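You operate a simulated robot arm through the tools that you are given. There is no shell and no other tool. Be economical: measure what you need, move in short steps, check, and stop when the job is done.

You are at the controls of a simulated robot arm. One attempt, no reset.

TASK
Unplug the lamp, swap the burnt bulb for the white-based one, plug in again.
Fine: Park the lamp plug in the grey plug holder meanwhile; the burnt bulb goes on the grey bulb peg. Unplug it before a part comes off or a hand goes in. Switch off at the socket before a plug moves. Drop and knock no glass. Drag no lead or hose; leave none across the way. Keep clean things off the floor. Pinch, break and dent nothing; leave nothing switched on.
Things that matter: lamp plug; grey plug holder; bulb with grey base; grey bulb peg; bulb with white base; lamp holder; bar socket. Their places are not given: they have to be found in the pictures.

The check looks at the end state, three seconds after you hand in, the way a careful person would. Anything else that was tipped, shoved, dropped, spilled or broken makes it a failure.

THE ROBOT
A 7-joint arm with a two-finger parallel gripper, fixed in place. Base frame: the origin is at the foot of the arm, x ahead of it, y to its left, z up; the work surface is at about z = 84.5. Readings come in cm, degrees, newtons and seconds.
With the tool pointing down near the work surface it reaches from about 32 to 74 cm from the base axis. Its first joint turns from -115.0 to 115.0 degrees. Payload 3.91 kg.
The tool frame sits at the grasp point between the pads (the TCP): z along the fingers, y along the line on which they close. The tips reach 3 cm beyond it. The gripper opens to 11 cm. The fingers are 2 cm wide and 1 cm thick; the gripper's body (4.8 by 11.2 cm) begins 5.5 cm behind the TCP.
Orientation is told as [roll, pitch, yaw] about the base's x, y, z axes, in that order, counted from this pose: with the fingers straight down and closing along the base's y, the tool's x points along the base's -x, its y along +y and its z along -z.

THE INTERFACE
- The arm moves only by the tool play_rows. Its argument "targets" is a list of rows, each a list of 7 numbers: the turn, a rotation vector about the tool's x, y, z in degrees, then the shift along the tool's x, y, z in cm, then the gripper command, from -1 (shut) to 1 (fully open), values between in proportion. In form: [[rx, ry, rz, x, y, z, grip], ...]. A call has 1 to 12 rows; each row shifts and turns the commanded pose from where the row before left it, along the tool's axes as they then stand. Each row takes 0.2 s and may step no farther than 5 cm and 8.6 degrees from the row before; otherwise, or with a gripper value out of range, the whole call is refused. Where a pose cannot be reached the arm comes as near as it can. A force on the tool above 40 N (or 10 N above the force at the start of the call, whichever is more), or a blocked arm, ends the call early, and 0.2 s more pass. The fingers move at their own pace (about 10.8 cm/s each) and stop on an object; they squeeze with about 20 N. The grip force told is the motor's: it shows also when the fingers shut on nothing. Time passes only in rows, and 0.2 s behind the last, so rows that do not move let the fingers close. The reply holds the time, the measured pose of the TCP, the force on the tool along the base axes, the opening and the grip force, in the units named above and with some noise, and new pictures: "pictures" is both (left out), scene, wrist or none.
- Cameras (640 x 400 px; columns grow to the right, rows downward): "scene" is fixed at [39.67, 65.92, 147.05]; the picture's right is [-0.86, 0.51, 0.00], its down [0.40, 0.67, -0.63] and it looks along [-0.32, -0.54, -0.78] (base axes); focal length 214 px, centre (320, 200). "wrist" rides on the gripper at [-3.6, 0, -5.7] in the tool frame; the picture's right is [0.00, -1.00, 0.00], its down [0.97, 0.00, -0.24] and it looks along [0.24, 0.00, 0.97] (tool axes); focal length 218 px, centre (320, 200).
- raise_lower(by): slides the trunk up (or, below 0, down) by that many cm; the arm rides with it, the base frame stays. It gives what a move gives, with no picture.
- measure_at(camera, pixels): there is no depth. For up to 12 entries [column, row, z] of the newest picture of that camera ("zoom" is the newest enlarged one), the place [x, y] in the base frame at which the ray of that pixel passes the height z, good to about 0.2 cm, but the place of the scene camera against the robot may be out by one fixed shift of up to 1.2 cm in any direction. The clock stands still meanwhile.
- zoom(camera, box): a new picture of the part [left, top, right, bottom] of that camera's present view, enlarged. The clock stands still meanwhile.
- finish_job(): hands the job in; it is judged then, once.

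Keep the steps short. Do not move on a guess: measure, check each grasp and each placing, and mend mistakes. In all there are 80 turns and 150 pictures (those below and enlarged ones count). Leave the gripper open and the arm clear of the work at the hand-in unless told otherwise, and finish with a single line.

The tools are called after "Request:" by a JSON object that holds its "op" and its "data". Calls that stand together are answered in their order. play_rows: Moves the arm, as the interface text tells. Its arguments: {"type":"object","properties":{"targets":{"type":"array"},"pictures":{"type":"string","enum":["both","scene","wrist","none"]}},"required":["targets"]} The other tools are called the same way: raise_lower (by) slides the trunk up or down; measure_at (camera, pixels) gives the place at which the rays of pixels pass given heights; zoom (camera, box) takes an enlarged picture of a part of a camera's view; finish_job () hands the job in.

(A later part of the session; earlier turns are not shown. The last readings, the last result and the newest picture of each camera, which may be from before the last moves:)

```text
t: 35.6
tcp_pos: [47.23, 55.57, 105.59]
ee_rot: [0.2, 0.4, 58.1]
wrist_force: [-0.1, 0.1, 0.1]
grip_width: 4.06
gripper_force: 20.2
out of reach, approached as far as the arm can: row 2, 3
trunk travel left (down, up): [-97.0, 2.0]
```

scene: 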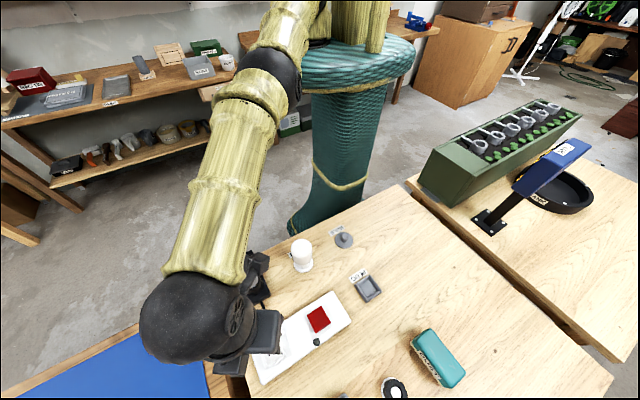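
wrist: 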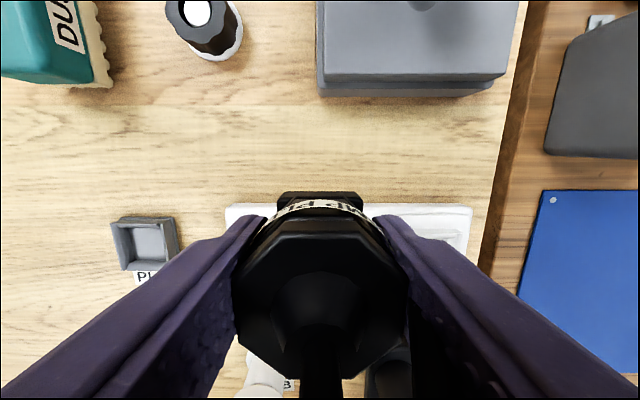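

Now wrist is below the shoulder. Try lowering 3 more, then a steep in-and-up step.

Request:
{"op": "play_rows", "data": {"targets": [[0, 0, 0, 0, 0, 3, -1], [0, 0, 0, 3, 0, -4, -1], [0, 0, 0, 4.5, 0, 0, -1], [0, 0, 0, 4.5, 0, 0, -1], [0, 0, 0, 0, 0, 0, -1]], "pictures": "none"}}

```text
t: 36.8
tcp_pos: [40.42, 45.17, 106.72]
ee_rot: [0.1, 0.4, 58.0]
wrist_force: [-0.6, 0.1, -0.4]
grip_width: 4.04
gripper_force: 20.0
out of reach, approached as far as the arm can: row 1
trunk travel left (down, up): [-97.0, 2.0]
```

Unlocked (r≈60). I move away from the lamp toward (30, 56) and turn the yaw back to 90°.

Request:
{"op": "play_rows", "data": {"targets": [[0, 0, 0, -0.9, 3.6, 0, -1], [0, 0, 0, -0.9, 3.6, 0, -1], [0, 0, 0, -0.9, 3.6, 0, -1], [0, 0, 0, -0.9, 3.6, 0, -1], [0, 0, -8, 0, 0, 0, -1], [0, 0, -8, 0, 0, 0, -1], [0, 0, -8, 0, 0, 0, -1], [0, 0, -8, 0, 0, 0, -1], [0, 0, 0, 0, 0, 0, -1]]}}

```text
t: 38.8
tcp_pos: [30.11, 55.7, 106.83]
ee_rot: [0.3, 0.2, 90.0]
wrist_force: [-0.4, 0.7, -0.5]
grip_width: 4.03
gripper_force: 20.1
trunk travel left (down, up): [-97.0, 2.0]
```

scene: 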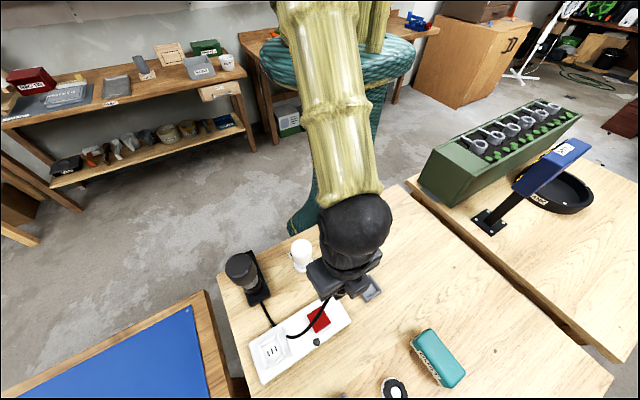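
wrist: 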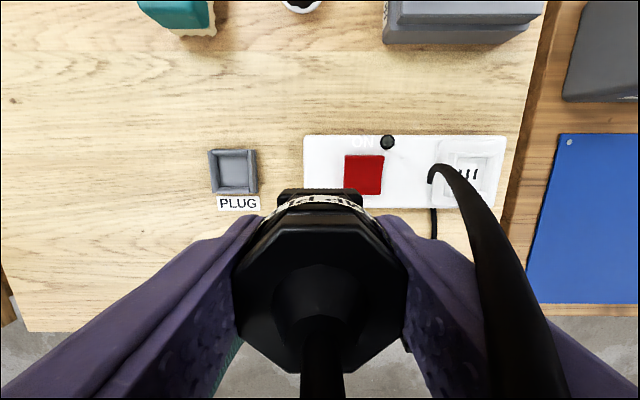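

Cord hangs slack, lamp undisturbed. Now over the holder at (18.9, 56.1) at z 97, then check.

Request:
{"op": "play_rows", "data": {"targets": [[0, 0, 0, -0.2, 3.8, 0, -1], [0, 0, 0, -0.2, 3.8, 0, -1], [0, 0, 0, 0, 3.7, 0, -1], [0, 0, 0, 0, 0, 4, -1], [0, 0, 0, 0, 0, 4, -1], [0, 0, 0, 0, 0, 0, -1]]}}

Request:
{"op": "zoom", "data": {"camera": "wrist", "box": [220, 120, 420, 240]}}

Request:
{"op": "zoom", "data": {"camera": "scene", "box": [310, 220, 430, 330]}}

```text
t: 40.2
tcp_pos: [18.83, 56.08, 98.96]
ee_rot: [0.3, 0.2, 90.2]
wrist_force: [0.1, -0.2, -1.0]
grip_width: 4.05
gripper_force: 20.0
trunk travel left (down, up): [-97.0, 2.0]
```

scene: 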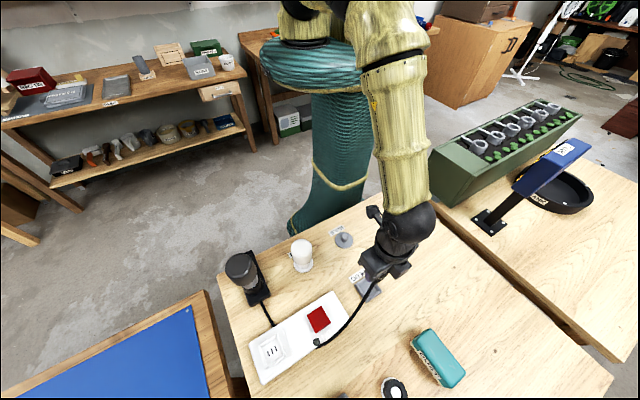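
wrist: 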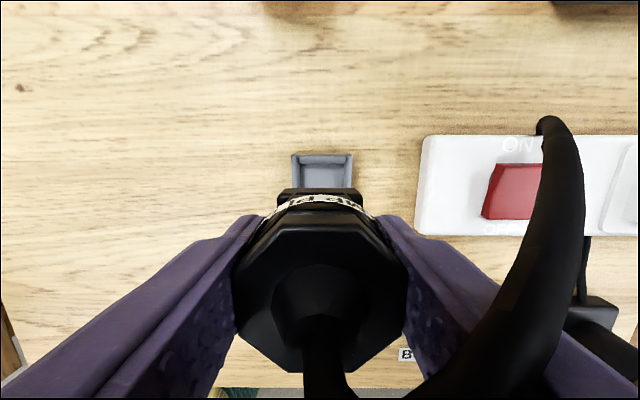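

```text
3.20 times, centred on (320, 180) of wrist
```

zoom: 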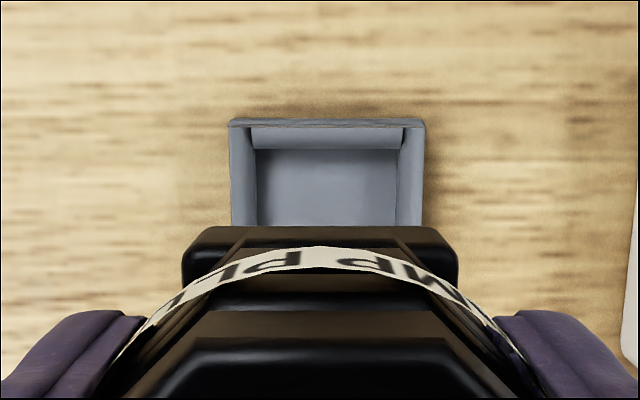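

```text
3.64 times, centred on (370, 275) of scene
```

zoom: 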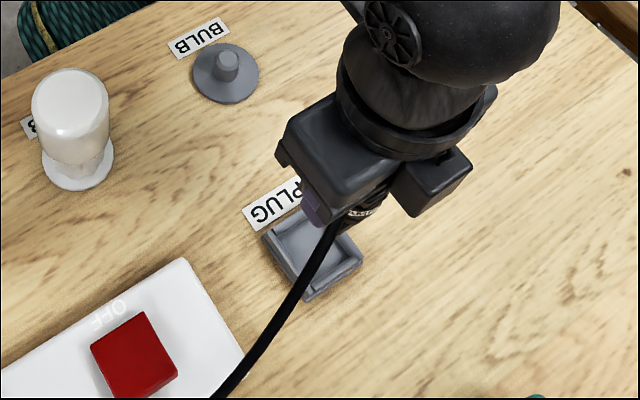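

Aligned within 0.2 cm; I shift 0.15 cm in +x and lower gently.

Request:
{"op": "play_rows", "data": {"targets": [[0, 0, 0, 0, -0.15, 2.5, -1], [0, 0, 0, 0, 0, 2.5, -1], [0, 0, 0, 0, 0, 0, -1]], "pictures": "wrist"}}

Request:
{"op": "zoom", "data": {"camera": "wrist", "box": [220, 120, 420, 240]}}

Request:
{"op": "zoom", "data": {"camera": "scene", "box": [330, 250, 410, 320]}}

```text
t: 41.0
tcp_pos: [18.83, 55.99, 93.92]
ee_rot: [0.2, 0.2, 90.1]
wrist_force: [0.2, -0.7, -1.2]
grip_width: 4.06
gripper_force: 19.8
trunk travel left (down, up): [-97.0, 2.0]
```

wrist: 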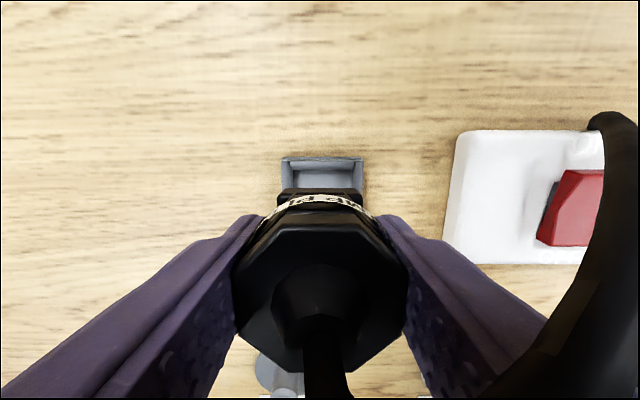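

```text
3.20 times, centred on (320, 180) of wrist
```

zoom: 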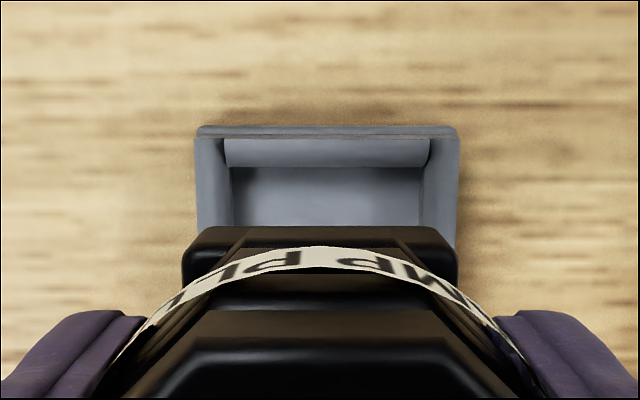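

```text
5.71 times, centred on (370, 285) of scene
```

zoom: 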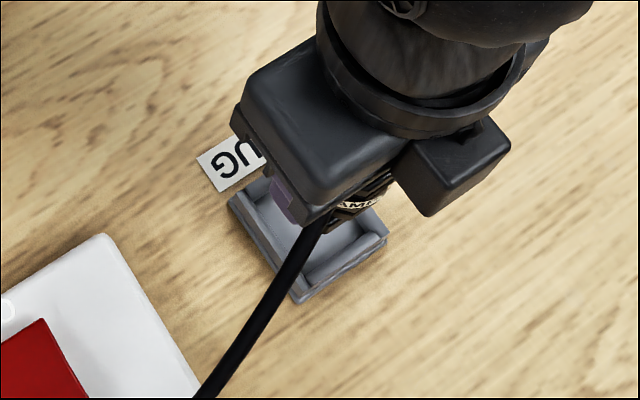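

Shift +0.15 in x and +0.1 in y and lower in small steps.

Request:
{"op": "play_rows", "data": {"targets": [[0, 0, 0, -0.1, -0.15, 1, -1], [0, 0, 0, 0, 0, 0.7, -1], [0, 0, 0, 0, 0, 0.5, -1], [0, 0, 0, 0, 0, 0.4, -1], [0, 0, 0, 0, 0, 0, -1]], "pictures": "wrist"}}

Request:
{"op": "zoom", "data": {"camera": "wrist", "box": [220, 120, 420, 240]}}

```text
t: 42.2
tcp_pos: [19.04, 56.12, 91.3]
ee_rot: [0.3, 0.2, 90.2]
wrist_force: [-0.7, 0.3, -0.7]
grip_width: 4.06
gripper_force: 19.8
trunk travel left (down, up): [-97.0, 2.0]
```

wrist: 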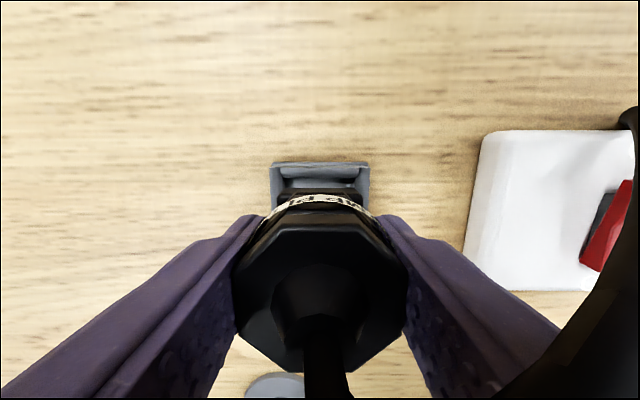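

```text
3.20 times, centred on (320, 180) of wrist
```

zoom: 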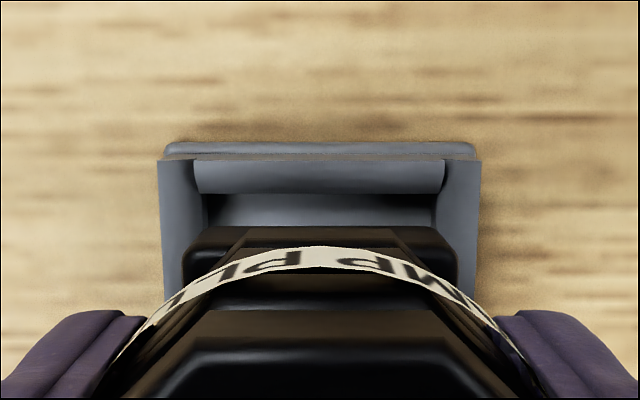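

Centred. Continue down slowly.

Request:
{"op": "play_rows", "data": {"targets": [[0, 0, 0, 0, 0, 0.3, -1], [0, 0, 0, 0, 0, 0.3, -1], [0, 0, 0, 0, 0, 0.3, -1], [0, 0, 0, 0, 0, 0, -1]], "pictures": "wrist"}}

Request:
{"op": "zoom", "data": {"camera": "wrist", "box": [220, 120, 420, 240]}}

```text
t: 43.2
tcp_pos: [19.04, 56.06, 90.33]
ee_rot: [0.3, 0.2, 90.1]
wrist_force: [0.4, -0.4, -0.5]
grip_width: 4.04
gripper_force: 20.3
trunk travel left (down, up): [-97.0, 2.0]
```

wrist: 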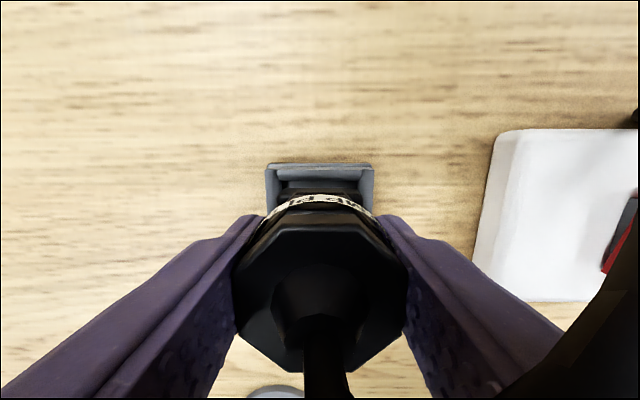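

```text
3.20 times, centred on (320, 180) of wrist
```

zoom: 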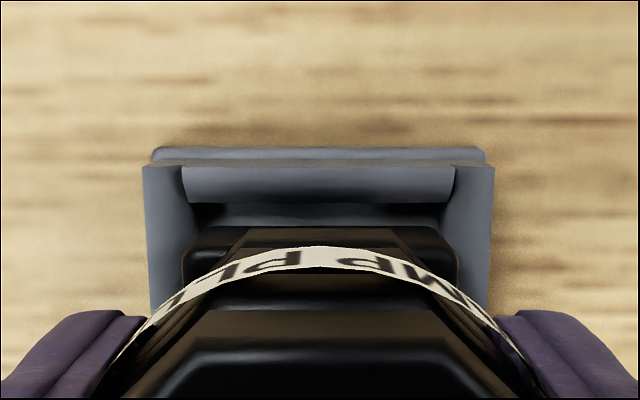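

Request:
{"op": "play_rows", "data": {"targets": [[0, 0, 0, 0, 0, 0.3, -1], [0, 0, 0, 0, 0, 0.3, -1], [0, 0, 0, 0, 0, 0.3, -1], [0, 0, 0, 0, 0, 0, -1]], "pictures": "wrist"}}

Request:
{"op": "zoom", "data": {"camera": "wrist", "box": [220, 120, 420, 240]}}

Request:
{"op": "zoom", "data": {"camera": "scene", "box": [330, 250, 410, 320]}}

```text
t: 44.2
tcp_pos: [19.08, 56.2, 89.44]
ee_rot: [0.3, 0.2, 90.2]
wrist_force: [-0.2, -0.1, -0.8]
grip_width: 4.05
gripper_force: 19.9
trunk travel left (down, up): [-97.0, 2.0]
```

wrist: 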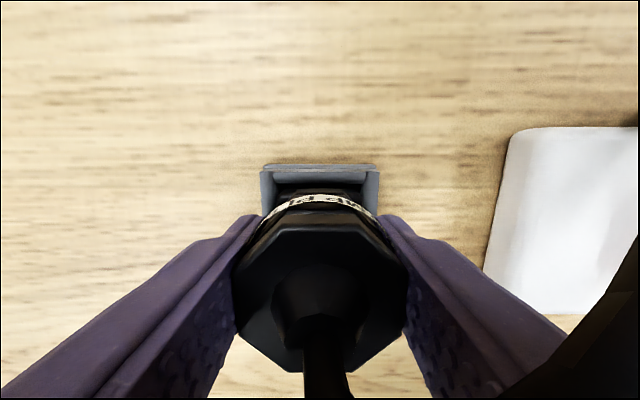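

```text
3.20 times, centred on (320, 180) of wrist
```

zoom: 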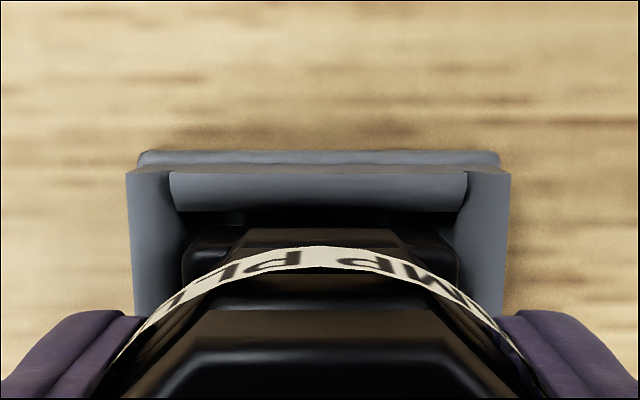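

```text
5.71 times, centred on (370, 285) of scene
```

zoom: 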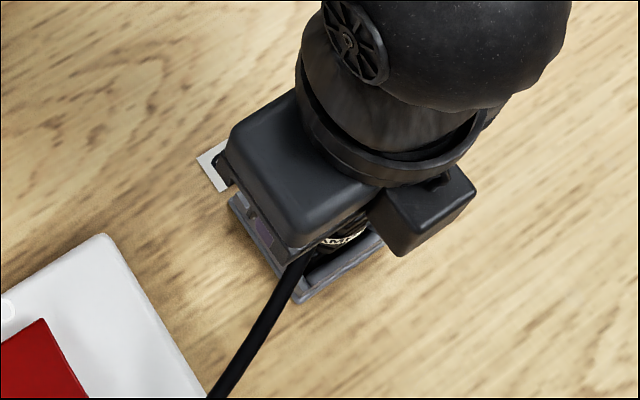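

Base is inside the walls. Continue to contact.

Request:
{"op": "play_rows", "data": {"targets": [[0, 0, 0, 0, 0, 0.25, -1], [0, 0, 0, 0, 0, 0.25, -1], [0, 0, 0, 0, 0, 0.2, -1], [0, 0, 0, 0, 0, 0.2, -1]], "pictures": "wrist"}}

```text
t: 45.2
tcp_pos: [18.96, 56.19, 88.81]
ee_rot: [0.2, 0.0, 90.0]
wrist_force: [0.0, -0.2, 10.8]
grip_width: 4.04
gripper_force: 20.0
trunk travel left (down, up): [-97.0, 2.0]
```

wrist: 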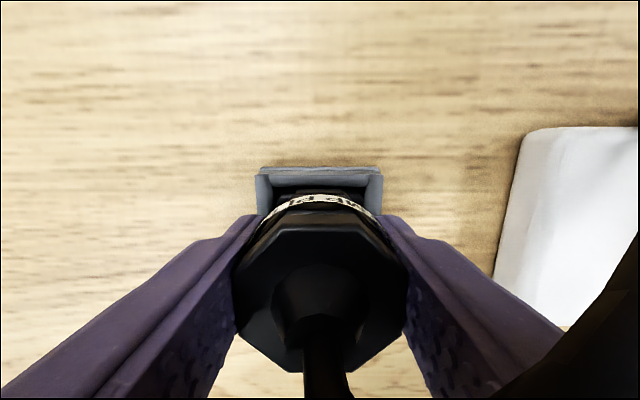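

Seated with 10.8 N. I open modestly and go straight up.

Request:
{"op": "play_rows", "data": {"targets": [[0, 0, 0, 0, 0, 0, 0.1], [0, 0, 0, 0, 0, 0, 0.1], [0, 0, 0, 0, 0, -3, 0.1], [0, 0, 0, 0, 0, -4, 0.1], [0, 0, 0, 0, 0, -4, 0.1], [0, 0, 0, 0, 0, -4, 0.1], [0, 0, 0, 0, 0, 0, 0.1]]}}

Request:
{"op": "zoom", "data": {"camera": "scene", "box": [210, 230, 410, 380]}}

Request:
{"op": "zoom", "data": {"camera": "wrist", "box": [260, 110, 400, 230]}}

```text
t: 46.8
tcp_pos: [19.03, 56.28, 103.6]
ee_rot: [0.4, 0.2, 90.0]
wrist_force: [-0.4, -0.4, 0.6]
grip_width: 6.03
gripper_force: 0.0
trunk travel left (down, up): [-97.0, 2.0]
```

scene: 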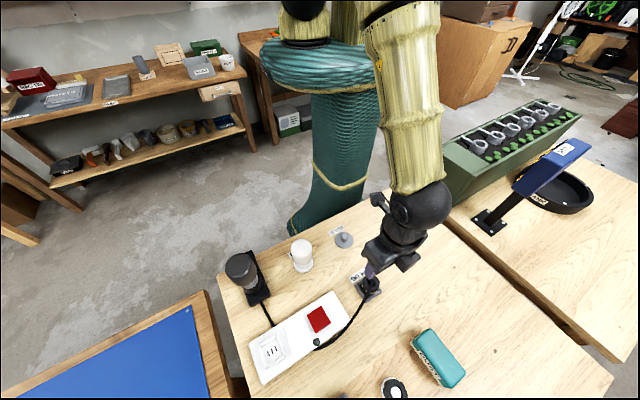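
wrist: 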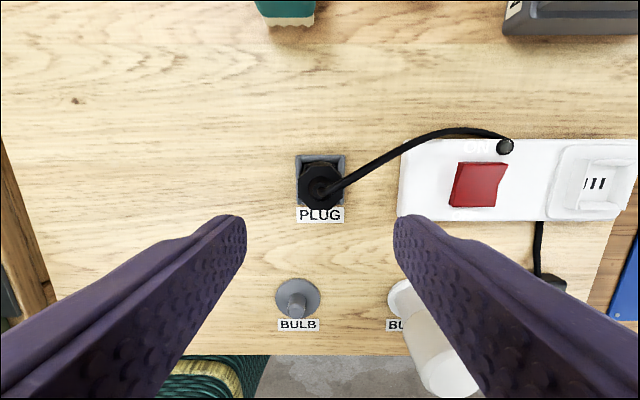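

```text
2.67 times, centred on (310, 305) of scene
```

zoom: 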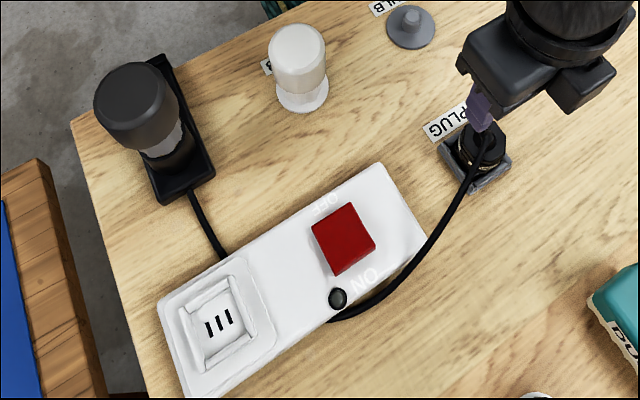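

```text
3.33 times, centred on (330, 170) of wrist
```

zoom: 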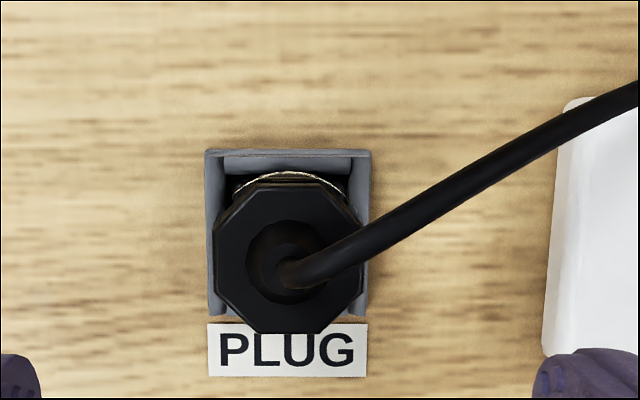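

Plug sits squarely in the grey holder. Next the burnt bulb: I rise and go over the lamp at about (46, 39), z≈116, for measurements.

Request:
{"op": "play_rows", "data": {"targets": [[0, 0, 0, 0, 0, -4, 0.1], [0, 0, 0, 0, 0, -4, 0.1], [0, 0, 0, 0, 0, -4, 0.1], [0, 0, 0, 2.5, -4, 0, 0.6], [0, 0, 0, 2.5, -4, 0, 0.6], [0, 0, 0, 2.5, -4, 0, 0.6], [0, 0, 0, 2.5, -4, 0, 0.6], [0, 0, 0, 2.5, -4, 0, 0.6], [0, 0, 0, 2.5, -4, 0, 0.6], [0, 0, 0, 1.5, -2.5, 0, 0.6], [0, 0, 0, 0, 0, 0, 0.6]]}}

```text
t: 49.2
tcp_pos: [45.77, 39.77, 115.52]
ee_rot: [0.3, 0.2, 90.0]
wrist_force: [0.9, -0.3, 0.7]
grip_width: 8.8
gripper_force: 0.1
trunk travel left (down, up): [-97.0, 2.0]
```

scene: 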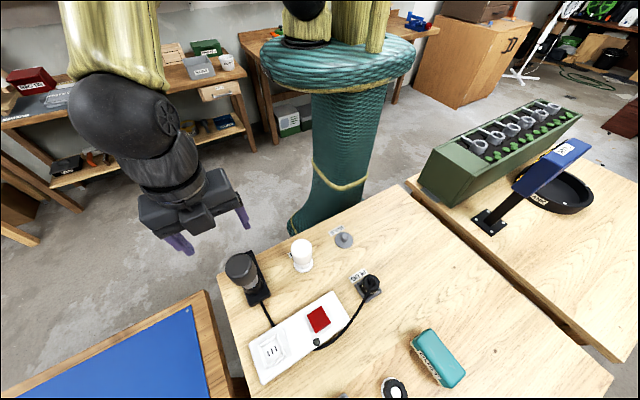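
wrist: 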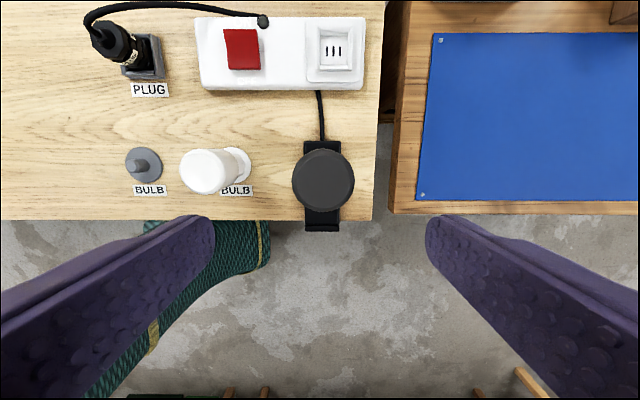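

Request:
{"op": "measure_at", "data": {"camera": "wrist", "pixels": [[323, 180, 98], [323, 180, 102], [292, 180, 100], [354, 180, 100], [320, 146, 85], [321, 230, 85], [213, 172, 97], [242, 165, 84.5], [143, 166, 84.5], [137, 166, 87]]}}

Request:
{"op": "zoom", "data": {"camera": "wrist", "box": [270, 130, 370, 240]}}

Request:
{"op": "zoom", "data": {"camera": "scene", "box": [215, 235, 335, 320]}}

```text
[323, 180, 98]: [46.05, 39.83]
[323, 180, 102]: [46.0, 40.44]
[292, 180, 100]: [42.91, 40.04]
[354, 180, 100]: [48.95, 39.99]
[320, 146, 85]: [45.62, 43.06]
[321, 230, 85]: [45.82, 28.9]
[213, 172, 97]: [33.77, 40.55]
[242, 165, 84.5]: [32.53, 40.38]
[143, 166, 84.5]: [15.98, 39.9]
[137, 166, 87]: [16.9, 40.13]
```

```text
3.64 times, centred on (320, 185) of wrist
```

zoom: 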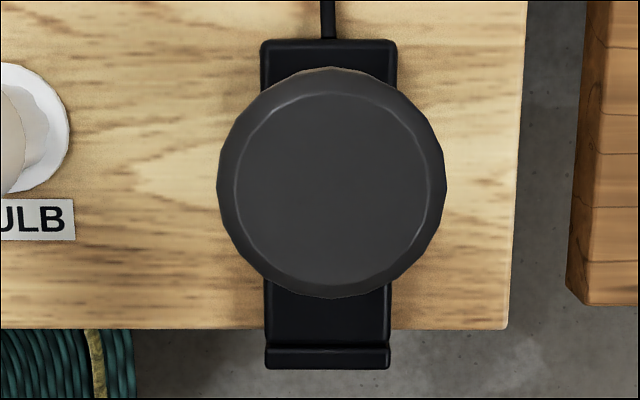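

```text
4.71 times, centred on (275, 278) of scene
```

zoom: 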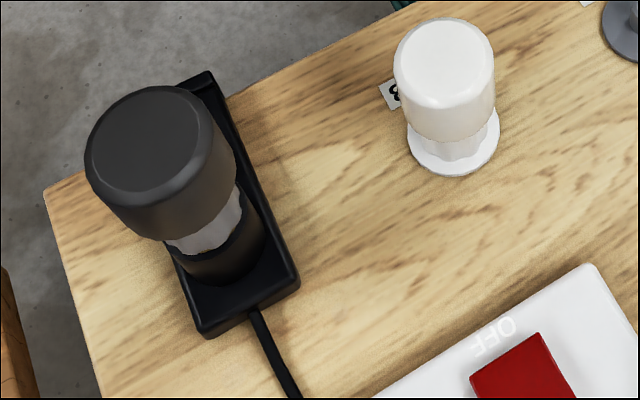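

Triangulating: burnt bulb axis (46.0, 40.5), glass from ≈97 to ≈103 in z, about 6 cm wide. I centre and lower to just above it, then check.

Request:
{"op": "play_rows", "data": {"targets": [[0, 0, 0, -0.7, -0.2, 2, 0.8], [0, 0, 0, 0, 0, 3, 0.8], [0, 0, 0, 0, 0, 3, 0.8], [0, 0, 0, 0, 0, 0, 0.8]]}}

Request:
{"op": "zoom", "data": {"camera": "scene", "box": [175, 200, 315, 310]}}

```text
t: 50.2
tcp_pos: [45.87, 40.5, 107.49]
ee_rot: [0.3, 0.3, 90.1]
wrist_force: [-0.9, 0.2, 0.2]
grip_width: 9.88
gripper_force: 0.1
trunk travel left (down, up): [-97.0, 2.0]
```

scene: 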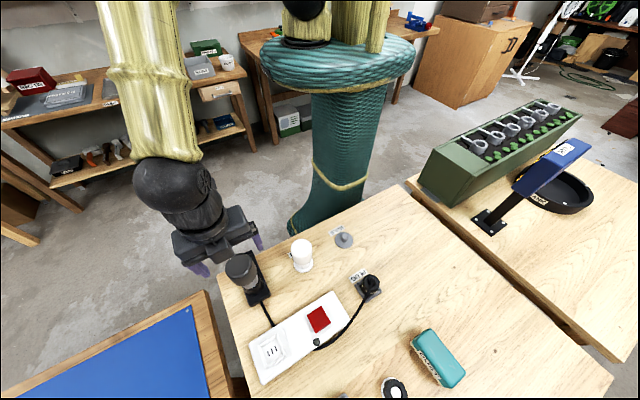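
wrist: 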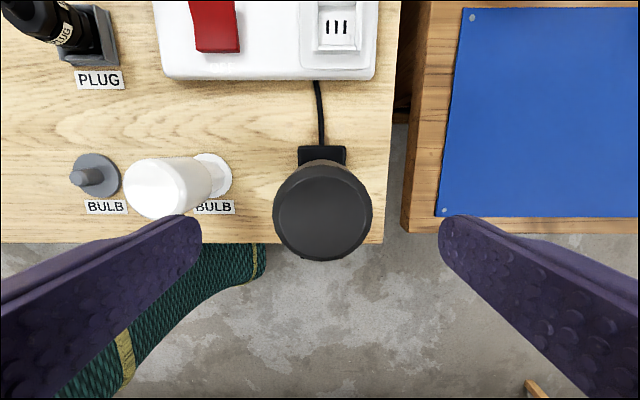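

```text
3.64 times, centred on (245, 255) of scene
```

zoom: 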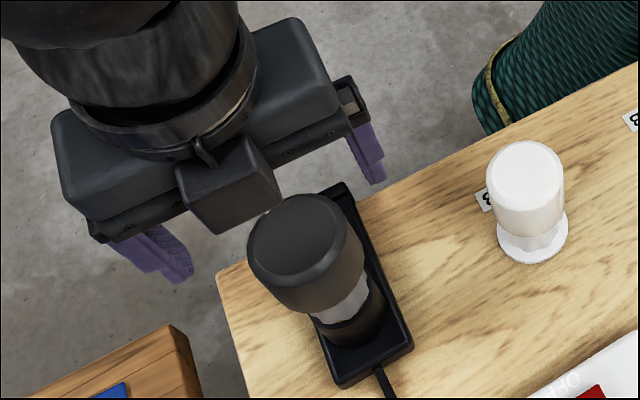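

Request:
{"op": "measure_at", "data": {"camera": "wrist", "pixels": [[322, 211, 99], [322, 211, 101], [322, 211, 103], [273, 211, 101], [372, 211, 101], [213, 174, 84.5], [155, 190, 96], [155, 190, 94], [94, 175, 84.5], [322, 158, 86]]}}

Request:
{"op": "zoom", "data": {"camera": "wrist", "box": [110, 130, 250, 240]}}

```text
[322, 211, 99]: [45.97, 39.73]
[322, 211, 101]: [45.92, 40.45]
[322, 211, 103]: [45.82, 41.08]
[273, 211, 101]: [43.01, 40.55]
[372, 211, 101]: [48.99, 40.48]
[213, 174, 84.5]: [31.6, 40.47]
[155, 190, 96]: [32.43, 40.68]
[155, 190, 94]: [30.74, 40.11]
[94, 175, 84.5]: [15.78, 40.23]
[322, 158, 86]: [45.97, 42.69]
```

```text
3.64 times, centred on (180, 185) of wrist
```

zoom: 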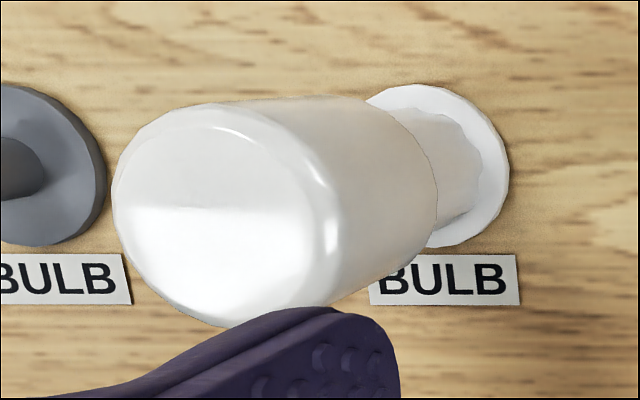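

Bulb column 322 is centred between fingers. Top is at about z 101–103. I lower to TCP 99 and check.

Request:
{"op": "play_rows", "data": {"targets": [[0, 0, 0, 0.1, -0.05, 3, 0.8], [0, 0, 0, 0, 0, 3, 0.8], [0, 0, 0, 0, 0, 1.5, 0.8], [0, 0, 0, 0, 0, 1, 0.8], [0, 0, 0, 0, 0, 0, 0.8]]}}

Request:
{"op": "zoom", "data": {"camera": "scene", "box": [175, 210, 305, 310]}}

```text
t: 51.4
tcp_pos: [45.84, 40.27, 99.03]
ee_rot: [0.3, 0.1, 90.1]
wrist_force: [-0.4, 0.3, -0.1]
grip_width: 9.92
gripper_force: 0.0
trunk travel left (down, up): [-97.0, 2.0]
```

scene: 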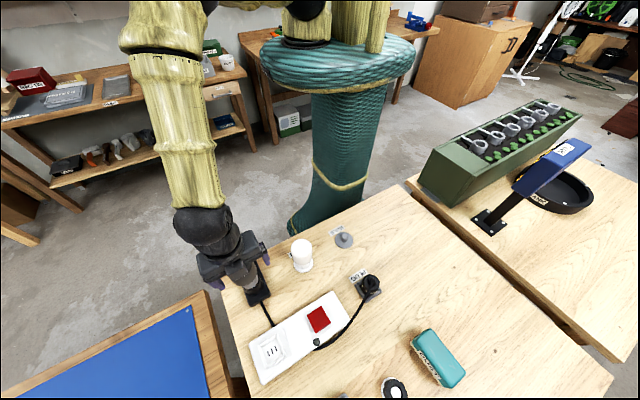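
wrist: 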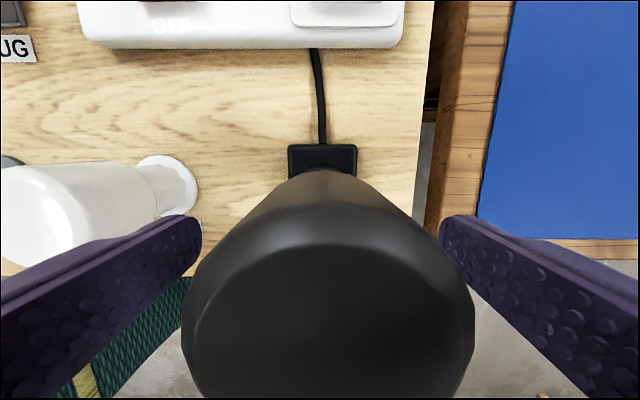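

```text
4.00 times, centred on (240, 260) of scene
```

zoom: 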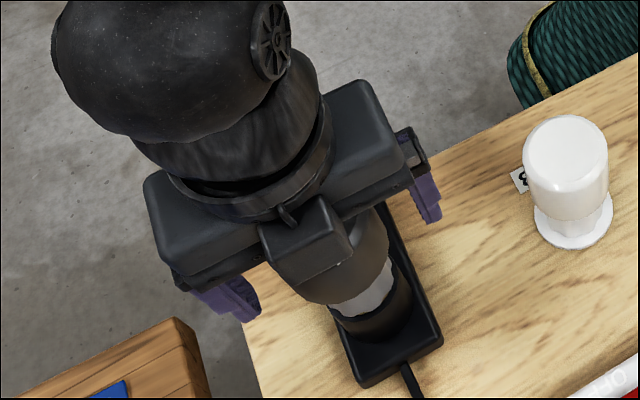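

Bulb centre (column 329) is 0.2 cm to +x; top at z≈101. I correct and close gently.

Request:
{"op": "play_rows", "data": {"targets": [[0, 0, 0, 0, -0.18, 0.4, 0.6], [0, 0, 0, 0, 0, 0, 0.3], [0, 0, 0, 0, 0, 0, 0.15], [0, 0, 0, 0, 0, 0, 0], [0, 0, 0, 0, 0, 0, 0], [0, 0, 0, 0, 0, 0, 0]]}}

```text
t: 52.8
tcp_pos: [46.12, 40.33, 98.61]
ee_rot: [0.3, 0.1, 90.1]
wrist_force: [-0.9, -0.8, -0.6]
grip_width: 5.49
gripper_force: 0.1
trunk travel left (down, up): [-97.0, 2.0]
```

scene: 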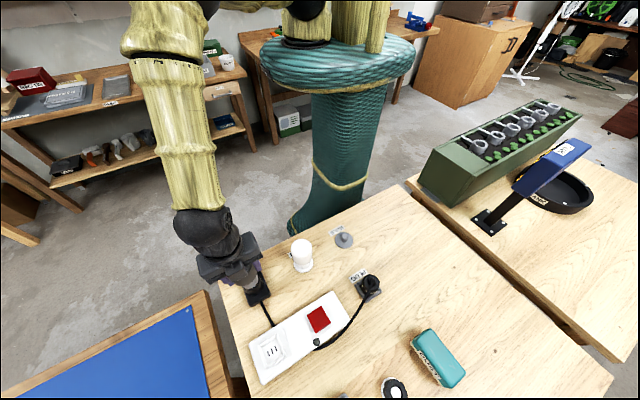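
wrist: 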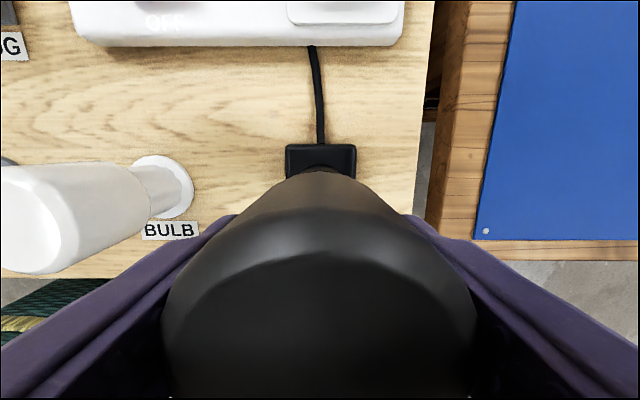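

At 5.5 cm no contact yet; I close on, step by step.

Request:
{"op": "play_rows", "data": {"targets": [[0, 0, 0, 0, 0, 0, -0.1], [0, 0, 0, 0, 0, 0, -0.2], [0, 0, 0, 0, 0, 0, -0.3], [0, 0, 0, 0, 0, 0, -0.3]], "pictures": "wrist"}}

```text
t: 53.8
tcp_pos: [45.83, 40.33, 98.66]
ee_rot: [0.3, 0.2, 90.1]
wrist_force: [-0.3, -0.5, -0.6]
grip_width: 5.19
gripper_force: 20.2
trunk travel left (down, up): [-97.0, 2.0]
```

wrist: 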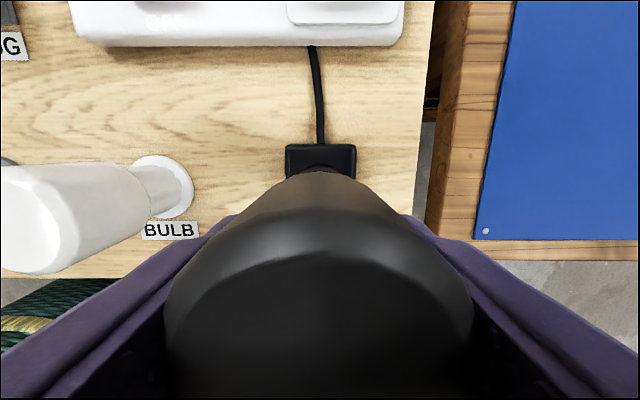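

Gripped at 5.19 cm. Pull straight up slowly.

Request:
{"op": "play_rows", "data": {"targets": [[0, 0, 0, 0, 0, -0.4, -0.4], [0, 0, 0, 0, 0, -0.6, -0.4], [0, 0, 0, 0, 0, -0.8, -0.4], [0, 0, 0, 0, 0, -1, -0.4], [0, 0, 0, 0, 0, 0, -0.4]]}}

Request:
{"op": "zoom", "data": {"camera": "scene", "box": [175, 210, 305, 310]}}

```text
t: 55.0
tcp_pos: [46.08, 40.34, 101.41]
ee_rot: [0.3, 0.1, 90.2]
wrist_force: [-0.2, 0.0, -0.6]
grip_width: 5.2
gripper_force: 20.0
trunk travel left (down, up): [-97.0, 2.0]
```

scene: 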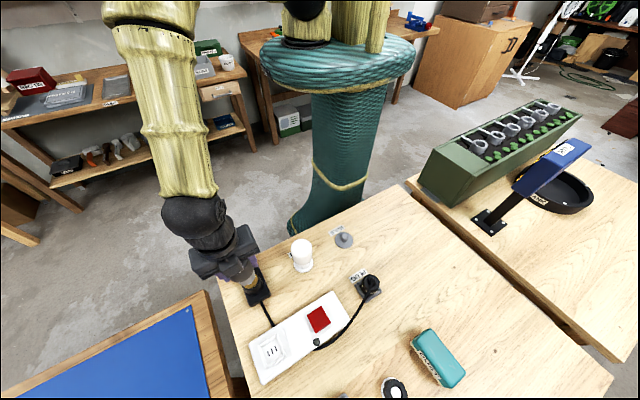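
wrist: 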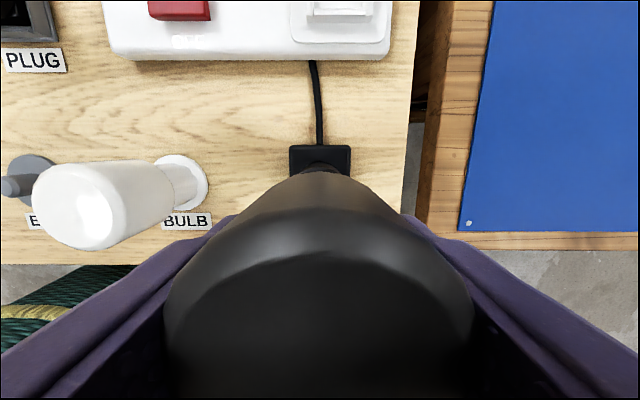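

```text
4.00 times, centred on (240, 260) of scene
```

zoom: 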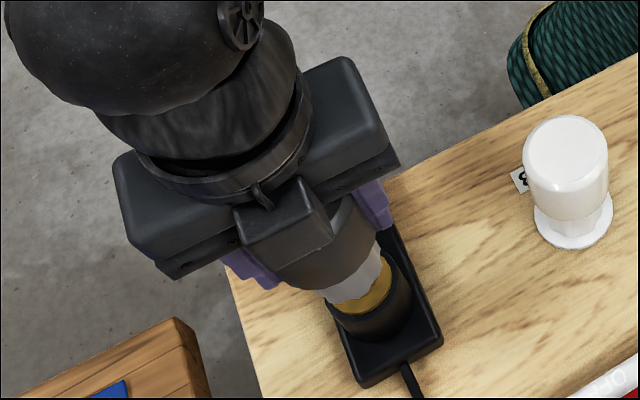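

The bulb is coming out (gold foot visible). Continue up to z≈115, then check its length.

Request:
{"op": "play_rows", "data": {"targets": [[0, 0, 0, 0, 0, -2.5, -0.4], [0, 0, 0, 0, 0, -3, -0.4], [0, 0, 0, 0, 0, -3.5, -0.4], [0, 0, 0, 0, 0, -4.5, -0.4], [0, 0, 0, 0, 0, 0, -0.4]], "pictures": "scene"}}

Request:
{"op": "zoom", "data": {"camera": "scene", "box": [145, 190, 305, 310]}}

```text
t: 56.2
tcp_pos: [46.23, 40.33, 114.7]
ee_rot: [0.3, 0.2, 90.1]
wrist_force: [0.6, -0.5, -0.2]
grip_width: 5.18
gripper_force: 19.9
trunk travel left (down, up): [-97.0, 2.0]
```

scene: 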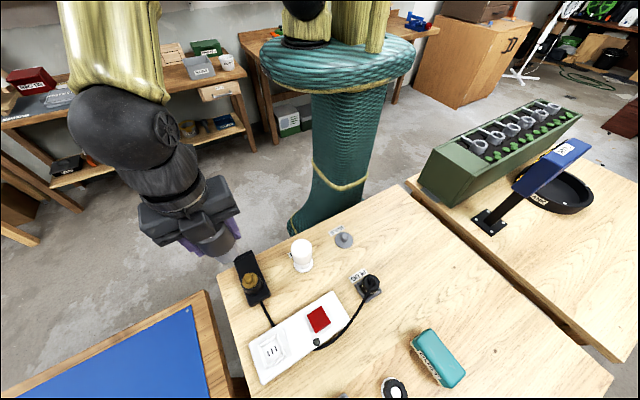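

```text
3.33 times, centred on (225, 250) of scene
```

zoom: 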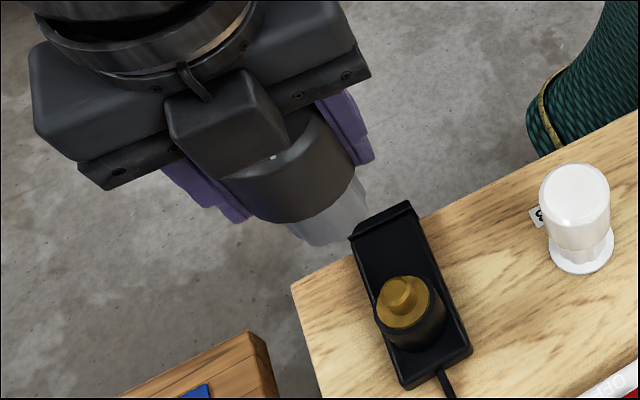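

Bulb is out; the lamp holder shows a gold post like the pegs. I now measure the posts finely in the scene camera (relative to the known lamp post x=46.05).

Request:
{"op": "zoom", "data": {"camera": "scene", "box": [320, 220, 368, 250]}}

Request:
{"op": "zoom", "data": {"camera": "scene", "box": [225, 260, 273, 300]}}

Request:
{"op": "zoom", "data": {"camera": "scene", "box": [278, 232, 326, 277]}}

```text
13.33 times, centred on (344, 235) of scene
```

zoom: 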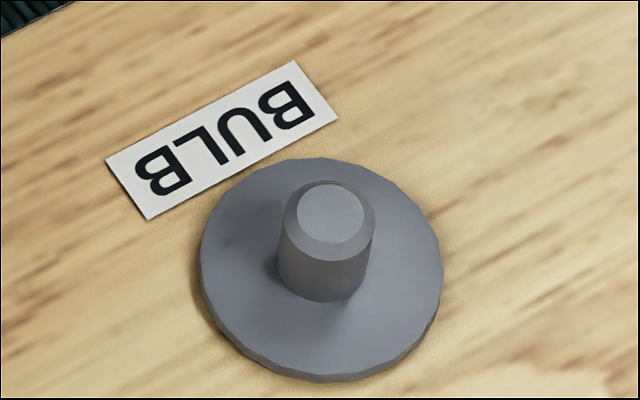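

```text
10.00 times, centred on (249, 280) of scene
```

zoom: 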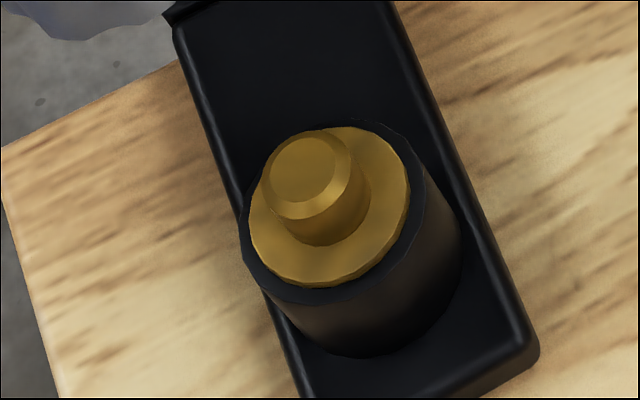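

```text
8.89 times, centred on (302, 254) of scene
```

zoom: 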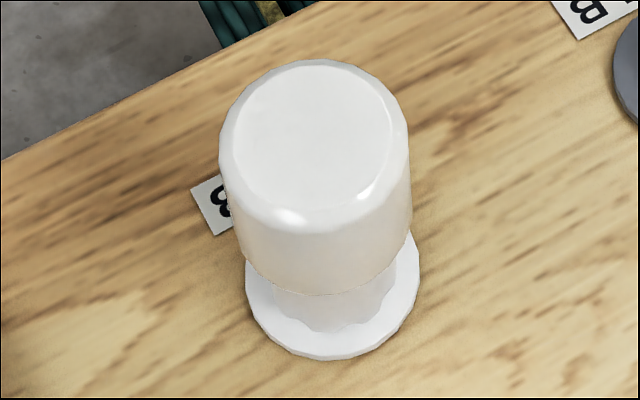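

Request:
{"op": "measure_at", "data": {"camera": "scene", "pixels": [[344.08, 239.8, 85], [249.9, 280.7, 91], [249.9, 280.7, 92], [249.9, 280.7, 93], [303.46, 263.4, 85], [368, 289, 84.5], [301.8, 247.3, 95], [344.8, 236, 87.5]]}}

Request:
{"op": "play_rows", "data": {"targets": [[0, 0, 0, 0, 0, 0, -0.4]], "pictures": "wrist"}}

```text
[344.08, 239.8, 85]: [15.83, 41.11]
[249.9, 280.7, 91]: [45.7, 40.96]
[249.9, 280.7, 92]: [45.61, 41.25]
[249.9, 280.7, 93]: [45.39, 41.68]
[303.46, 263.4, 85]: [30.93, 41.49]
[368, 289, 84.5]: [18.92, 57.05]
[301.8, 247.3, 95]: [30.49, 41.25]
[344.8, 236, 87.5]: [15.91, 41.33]
```

```text
t: 56.6
tcp_pos: [46.23, 40.45, 114.93]
ee_rot: [0.3, 0.3, 90.2]
wrist_force: [-0.3, -0.1, -0.1]
grip_width: 5.2
gripper_force: 20.3
trunk travel left (down, up): [-97.0, 2.0]
```

wrist: 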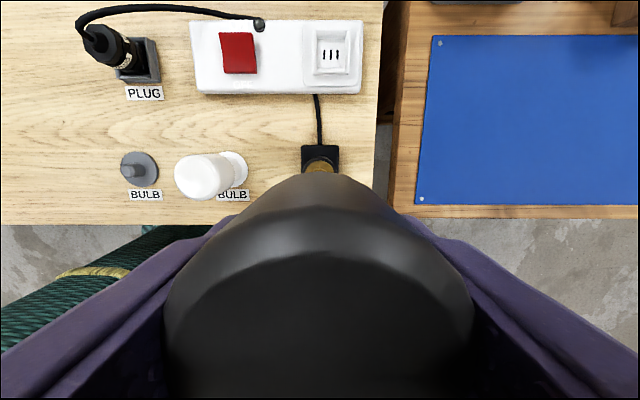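

Peg target for the TCP is (16.2, 40.35) from the scene differences. I carry the bulb there at z 115 (well above the white bulb), then lower to about 101.

Request:
{"op": "play_rows", "data": {"targets": [[0, 0, 0, 0, 4, 0, -0.4], [0, 0, 0, 0, 4, 0, -0.4], [0, 0, 0, 0, 4, 0, -0.4], [0, 0, 0, 0, 4, 0, -0.4], [0, 0, 0, 0, 4, 0, -0.4], [0, 0, 0, 0, 4, 0, -0.4], [0, 0, 0, 0, 4, 0, -0.4], [0, 0, 0, 0, 1.95, 0, -0.4], [0, 0, 0, 0, 0, 4, -0.4], [0, 0, 0, 0, 0, 4, -0.4], [0, 0, 0, 0, 0, 4, -0.4], [0, 0, 0, 0, 0, 0, -0.4]]}}

Request:
{"op": "zoom", "data": {"camera": "scene", "box": [280, 190, 400, 270]}}

```text
t: 59.2
tcp_pos: [16.11, 40.28, 103.04]
ee_rot: [0.3, 0.0, 90.0]
wrist_force: [0.5, 0.4, -0.7]
grip_width: 5.22
gripper_force: 19.8
trunk travel left (down, up): [-97.0, 2.0]
```

scene: 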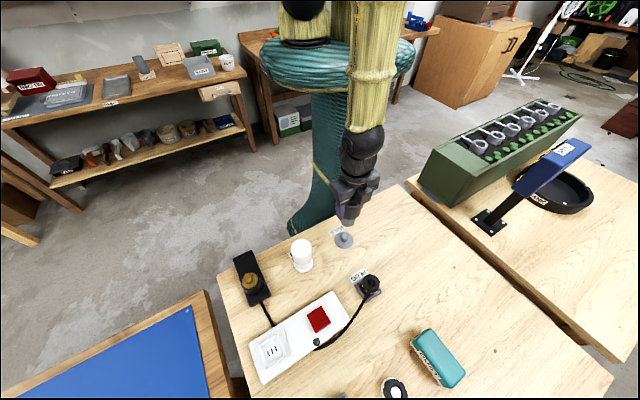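
wrist: 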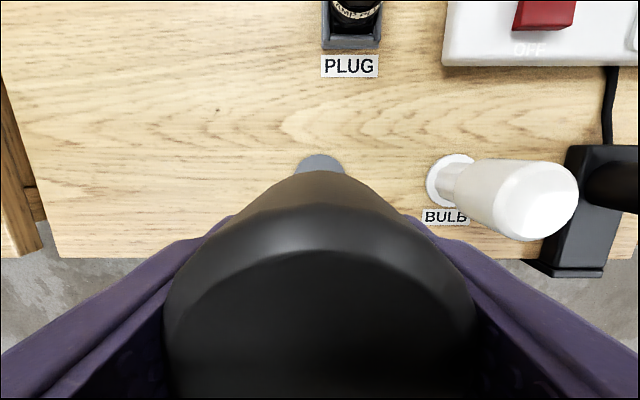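

```text
5.00 times, centred on (340, 230) of scene
```

zoom: 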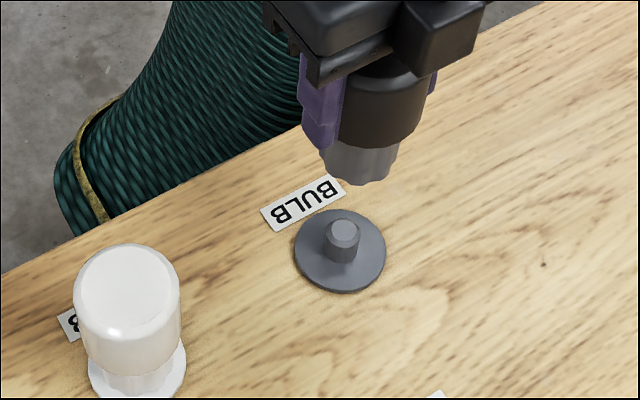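

Request:
{"op": "zoom", "data": {"camera": "wrist", "box": [270, 130, 370, 190]}}

Request:
{"op": "measure_at", "data": {"camera": "wrist", "pixels": [[322, 154.5, 85], [296, 170, 85], [346, 172, 85], [452, 154, 85], [427, 180, 85], [445, 203, 85]]}}

```text
6.40 times, centred on (320, 160) of wrist
```

zoom: 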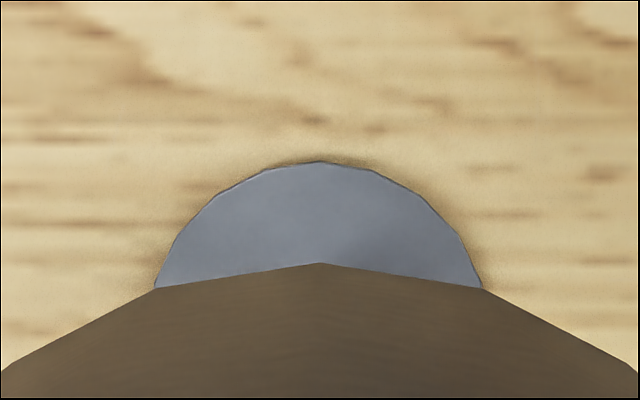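

```text
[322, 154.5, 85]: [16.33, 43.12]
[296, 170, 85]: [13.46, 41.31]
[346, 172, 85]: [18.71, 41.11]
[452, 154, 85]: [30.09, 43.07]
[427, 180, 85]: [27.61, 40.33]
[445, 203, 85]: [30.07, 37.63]
```

The peg disc is symmetric about column 320 and its centre is y≈40.3: aligned. Lower to 96 and check.

Request:
{"op": "play_rows", "data": {"targets": [[0, 0, 0, 0, 0, 3, -0.4], [0, 0, 0, 0, 0, 2.5, -0.4], [0, 0, 0, 0, 0, 1, -0.4], [0, 0, 0, 0, 0, 0, -0.4]], "pictures": "wrist"}}

Request:
{"op": "zoom", "data": {"camera": "scene", "box": [310, 195, 380, 255]}}

```text
t: 60.2
tcp_pos: [16.06, 40.17, 96.48]
ee_rot: [0.4, 0.1, 90.1]
wrist_force: [-0.3, -0.1, -1.1]
grip_width: 5.19
gripper_force: 20.4
trunk travel left (down, up): [-97.0, 2.0]
```

wrist: 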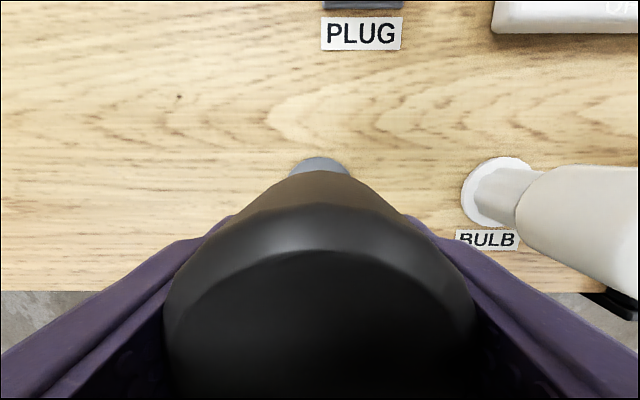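

```text
6.67 times, centred on (345, 225) of scene
```

zoom: 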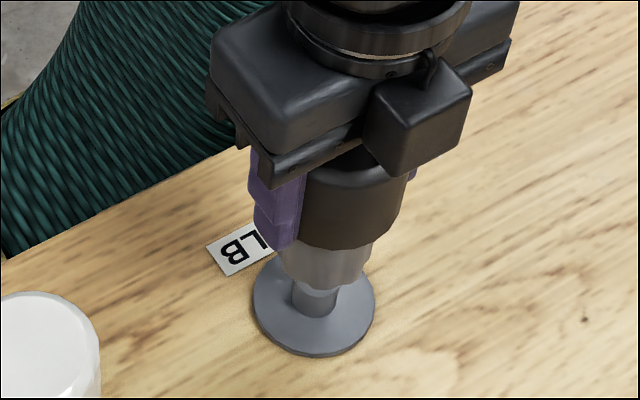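

Looks concentric within about 0.2 cm. Lower slowly while watching forces.

Request:
{"op": "play_rows", "data": {"targets": [[0, 0, 0, 0, 0, 0.5, -0.4], [0, 0, 0, 0, 0, 0.5, -0.4], [0, 0, 0, 0, 0, 0.4, -0.4], [0, 0, 0, 0, 0, 0.3, -0.4], [0, 0, 0, 0, 0, 0, -0.4]], "pictures": "none"}}

Request:
{"op": "zoom", "data": {"camera": "scene", "box": [320, 215, 368, 255]}}

```text
t: 61.4
tcp_pos: [16.13, 40.3, 94.75]
ee_rot: [0.3, 0.2, 90.2]
wrist_force: [-0.9, 0.0, -0.9]
grip_width: 5.19
gripper_force: 20.1
trunk travel left (down, up): [-97.0, 2.0]
```

```text
10.00 times, centred on (344, 235) of scene
```

zoom: 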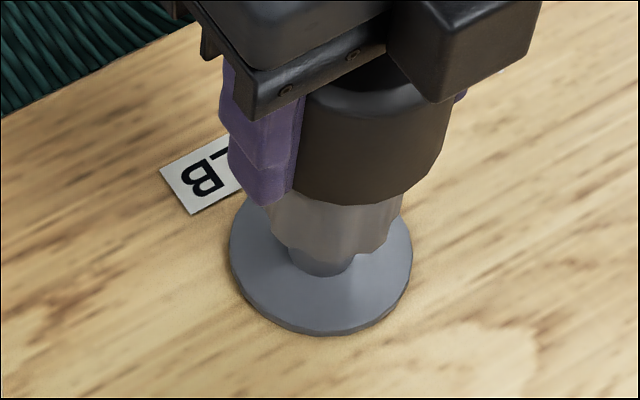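

Request:
{"op": "play_rows", "data": {"targets": [[0, 0, 0, 0.04, -0.07, 0.3, -0.4], [0, 0, 0, 0, 0, 0.3, -0.4], [0, 0, 0, 0, 0, 0.3, -0.4], [0, 0, 0, 0, 0, 0.3, -0.4], [0, 0, 0, 0, 0, 0, -0.4]], "pictures": "none"}}

Request:
{"op": "zoom", "data": {"camera": "scene", "box": [320, 215, 368, 255]}}

```text
t: 62.6
tcp_pos: [16.15, 40.21, 93.75]
ee_rot: [0.2, 0.1, 90.1]
wrist_force: [-1.1, 0.1, -1.0]
grip_width: 5.17
gripper_force: 19.7
trunk travel left (down, up): [-97.0, 2.0]
```

```text
10.00 times, centred on (344, 235) of scene
```

zoom: 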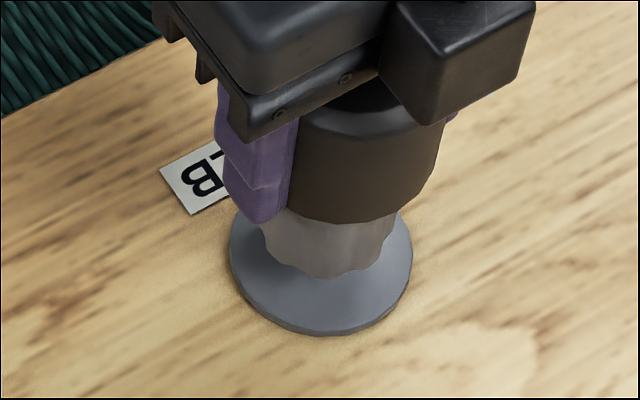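

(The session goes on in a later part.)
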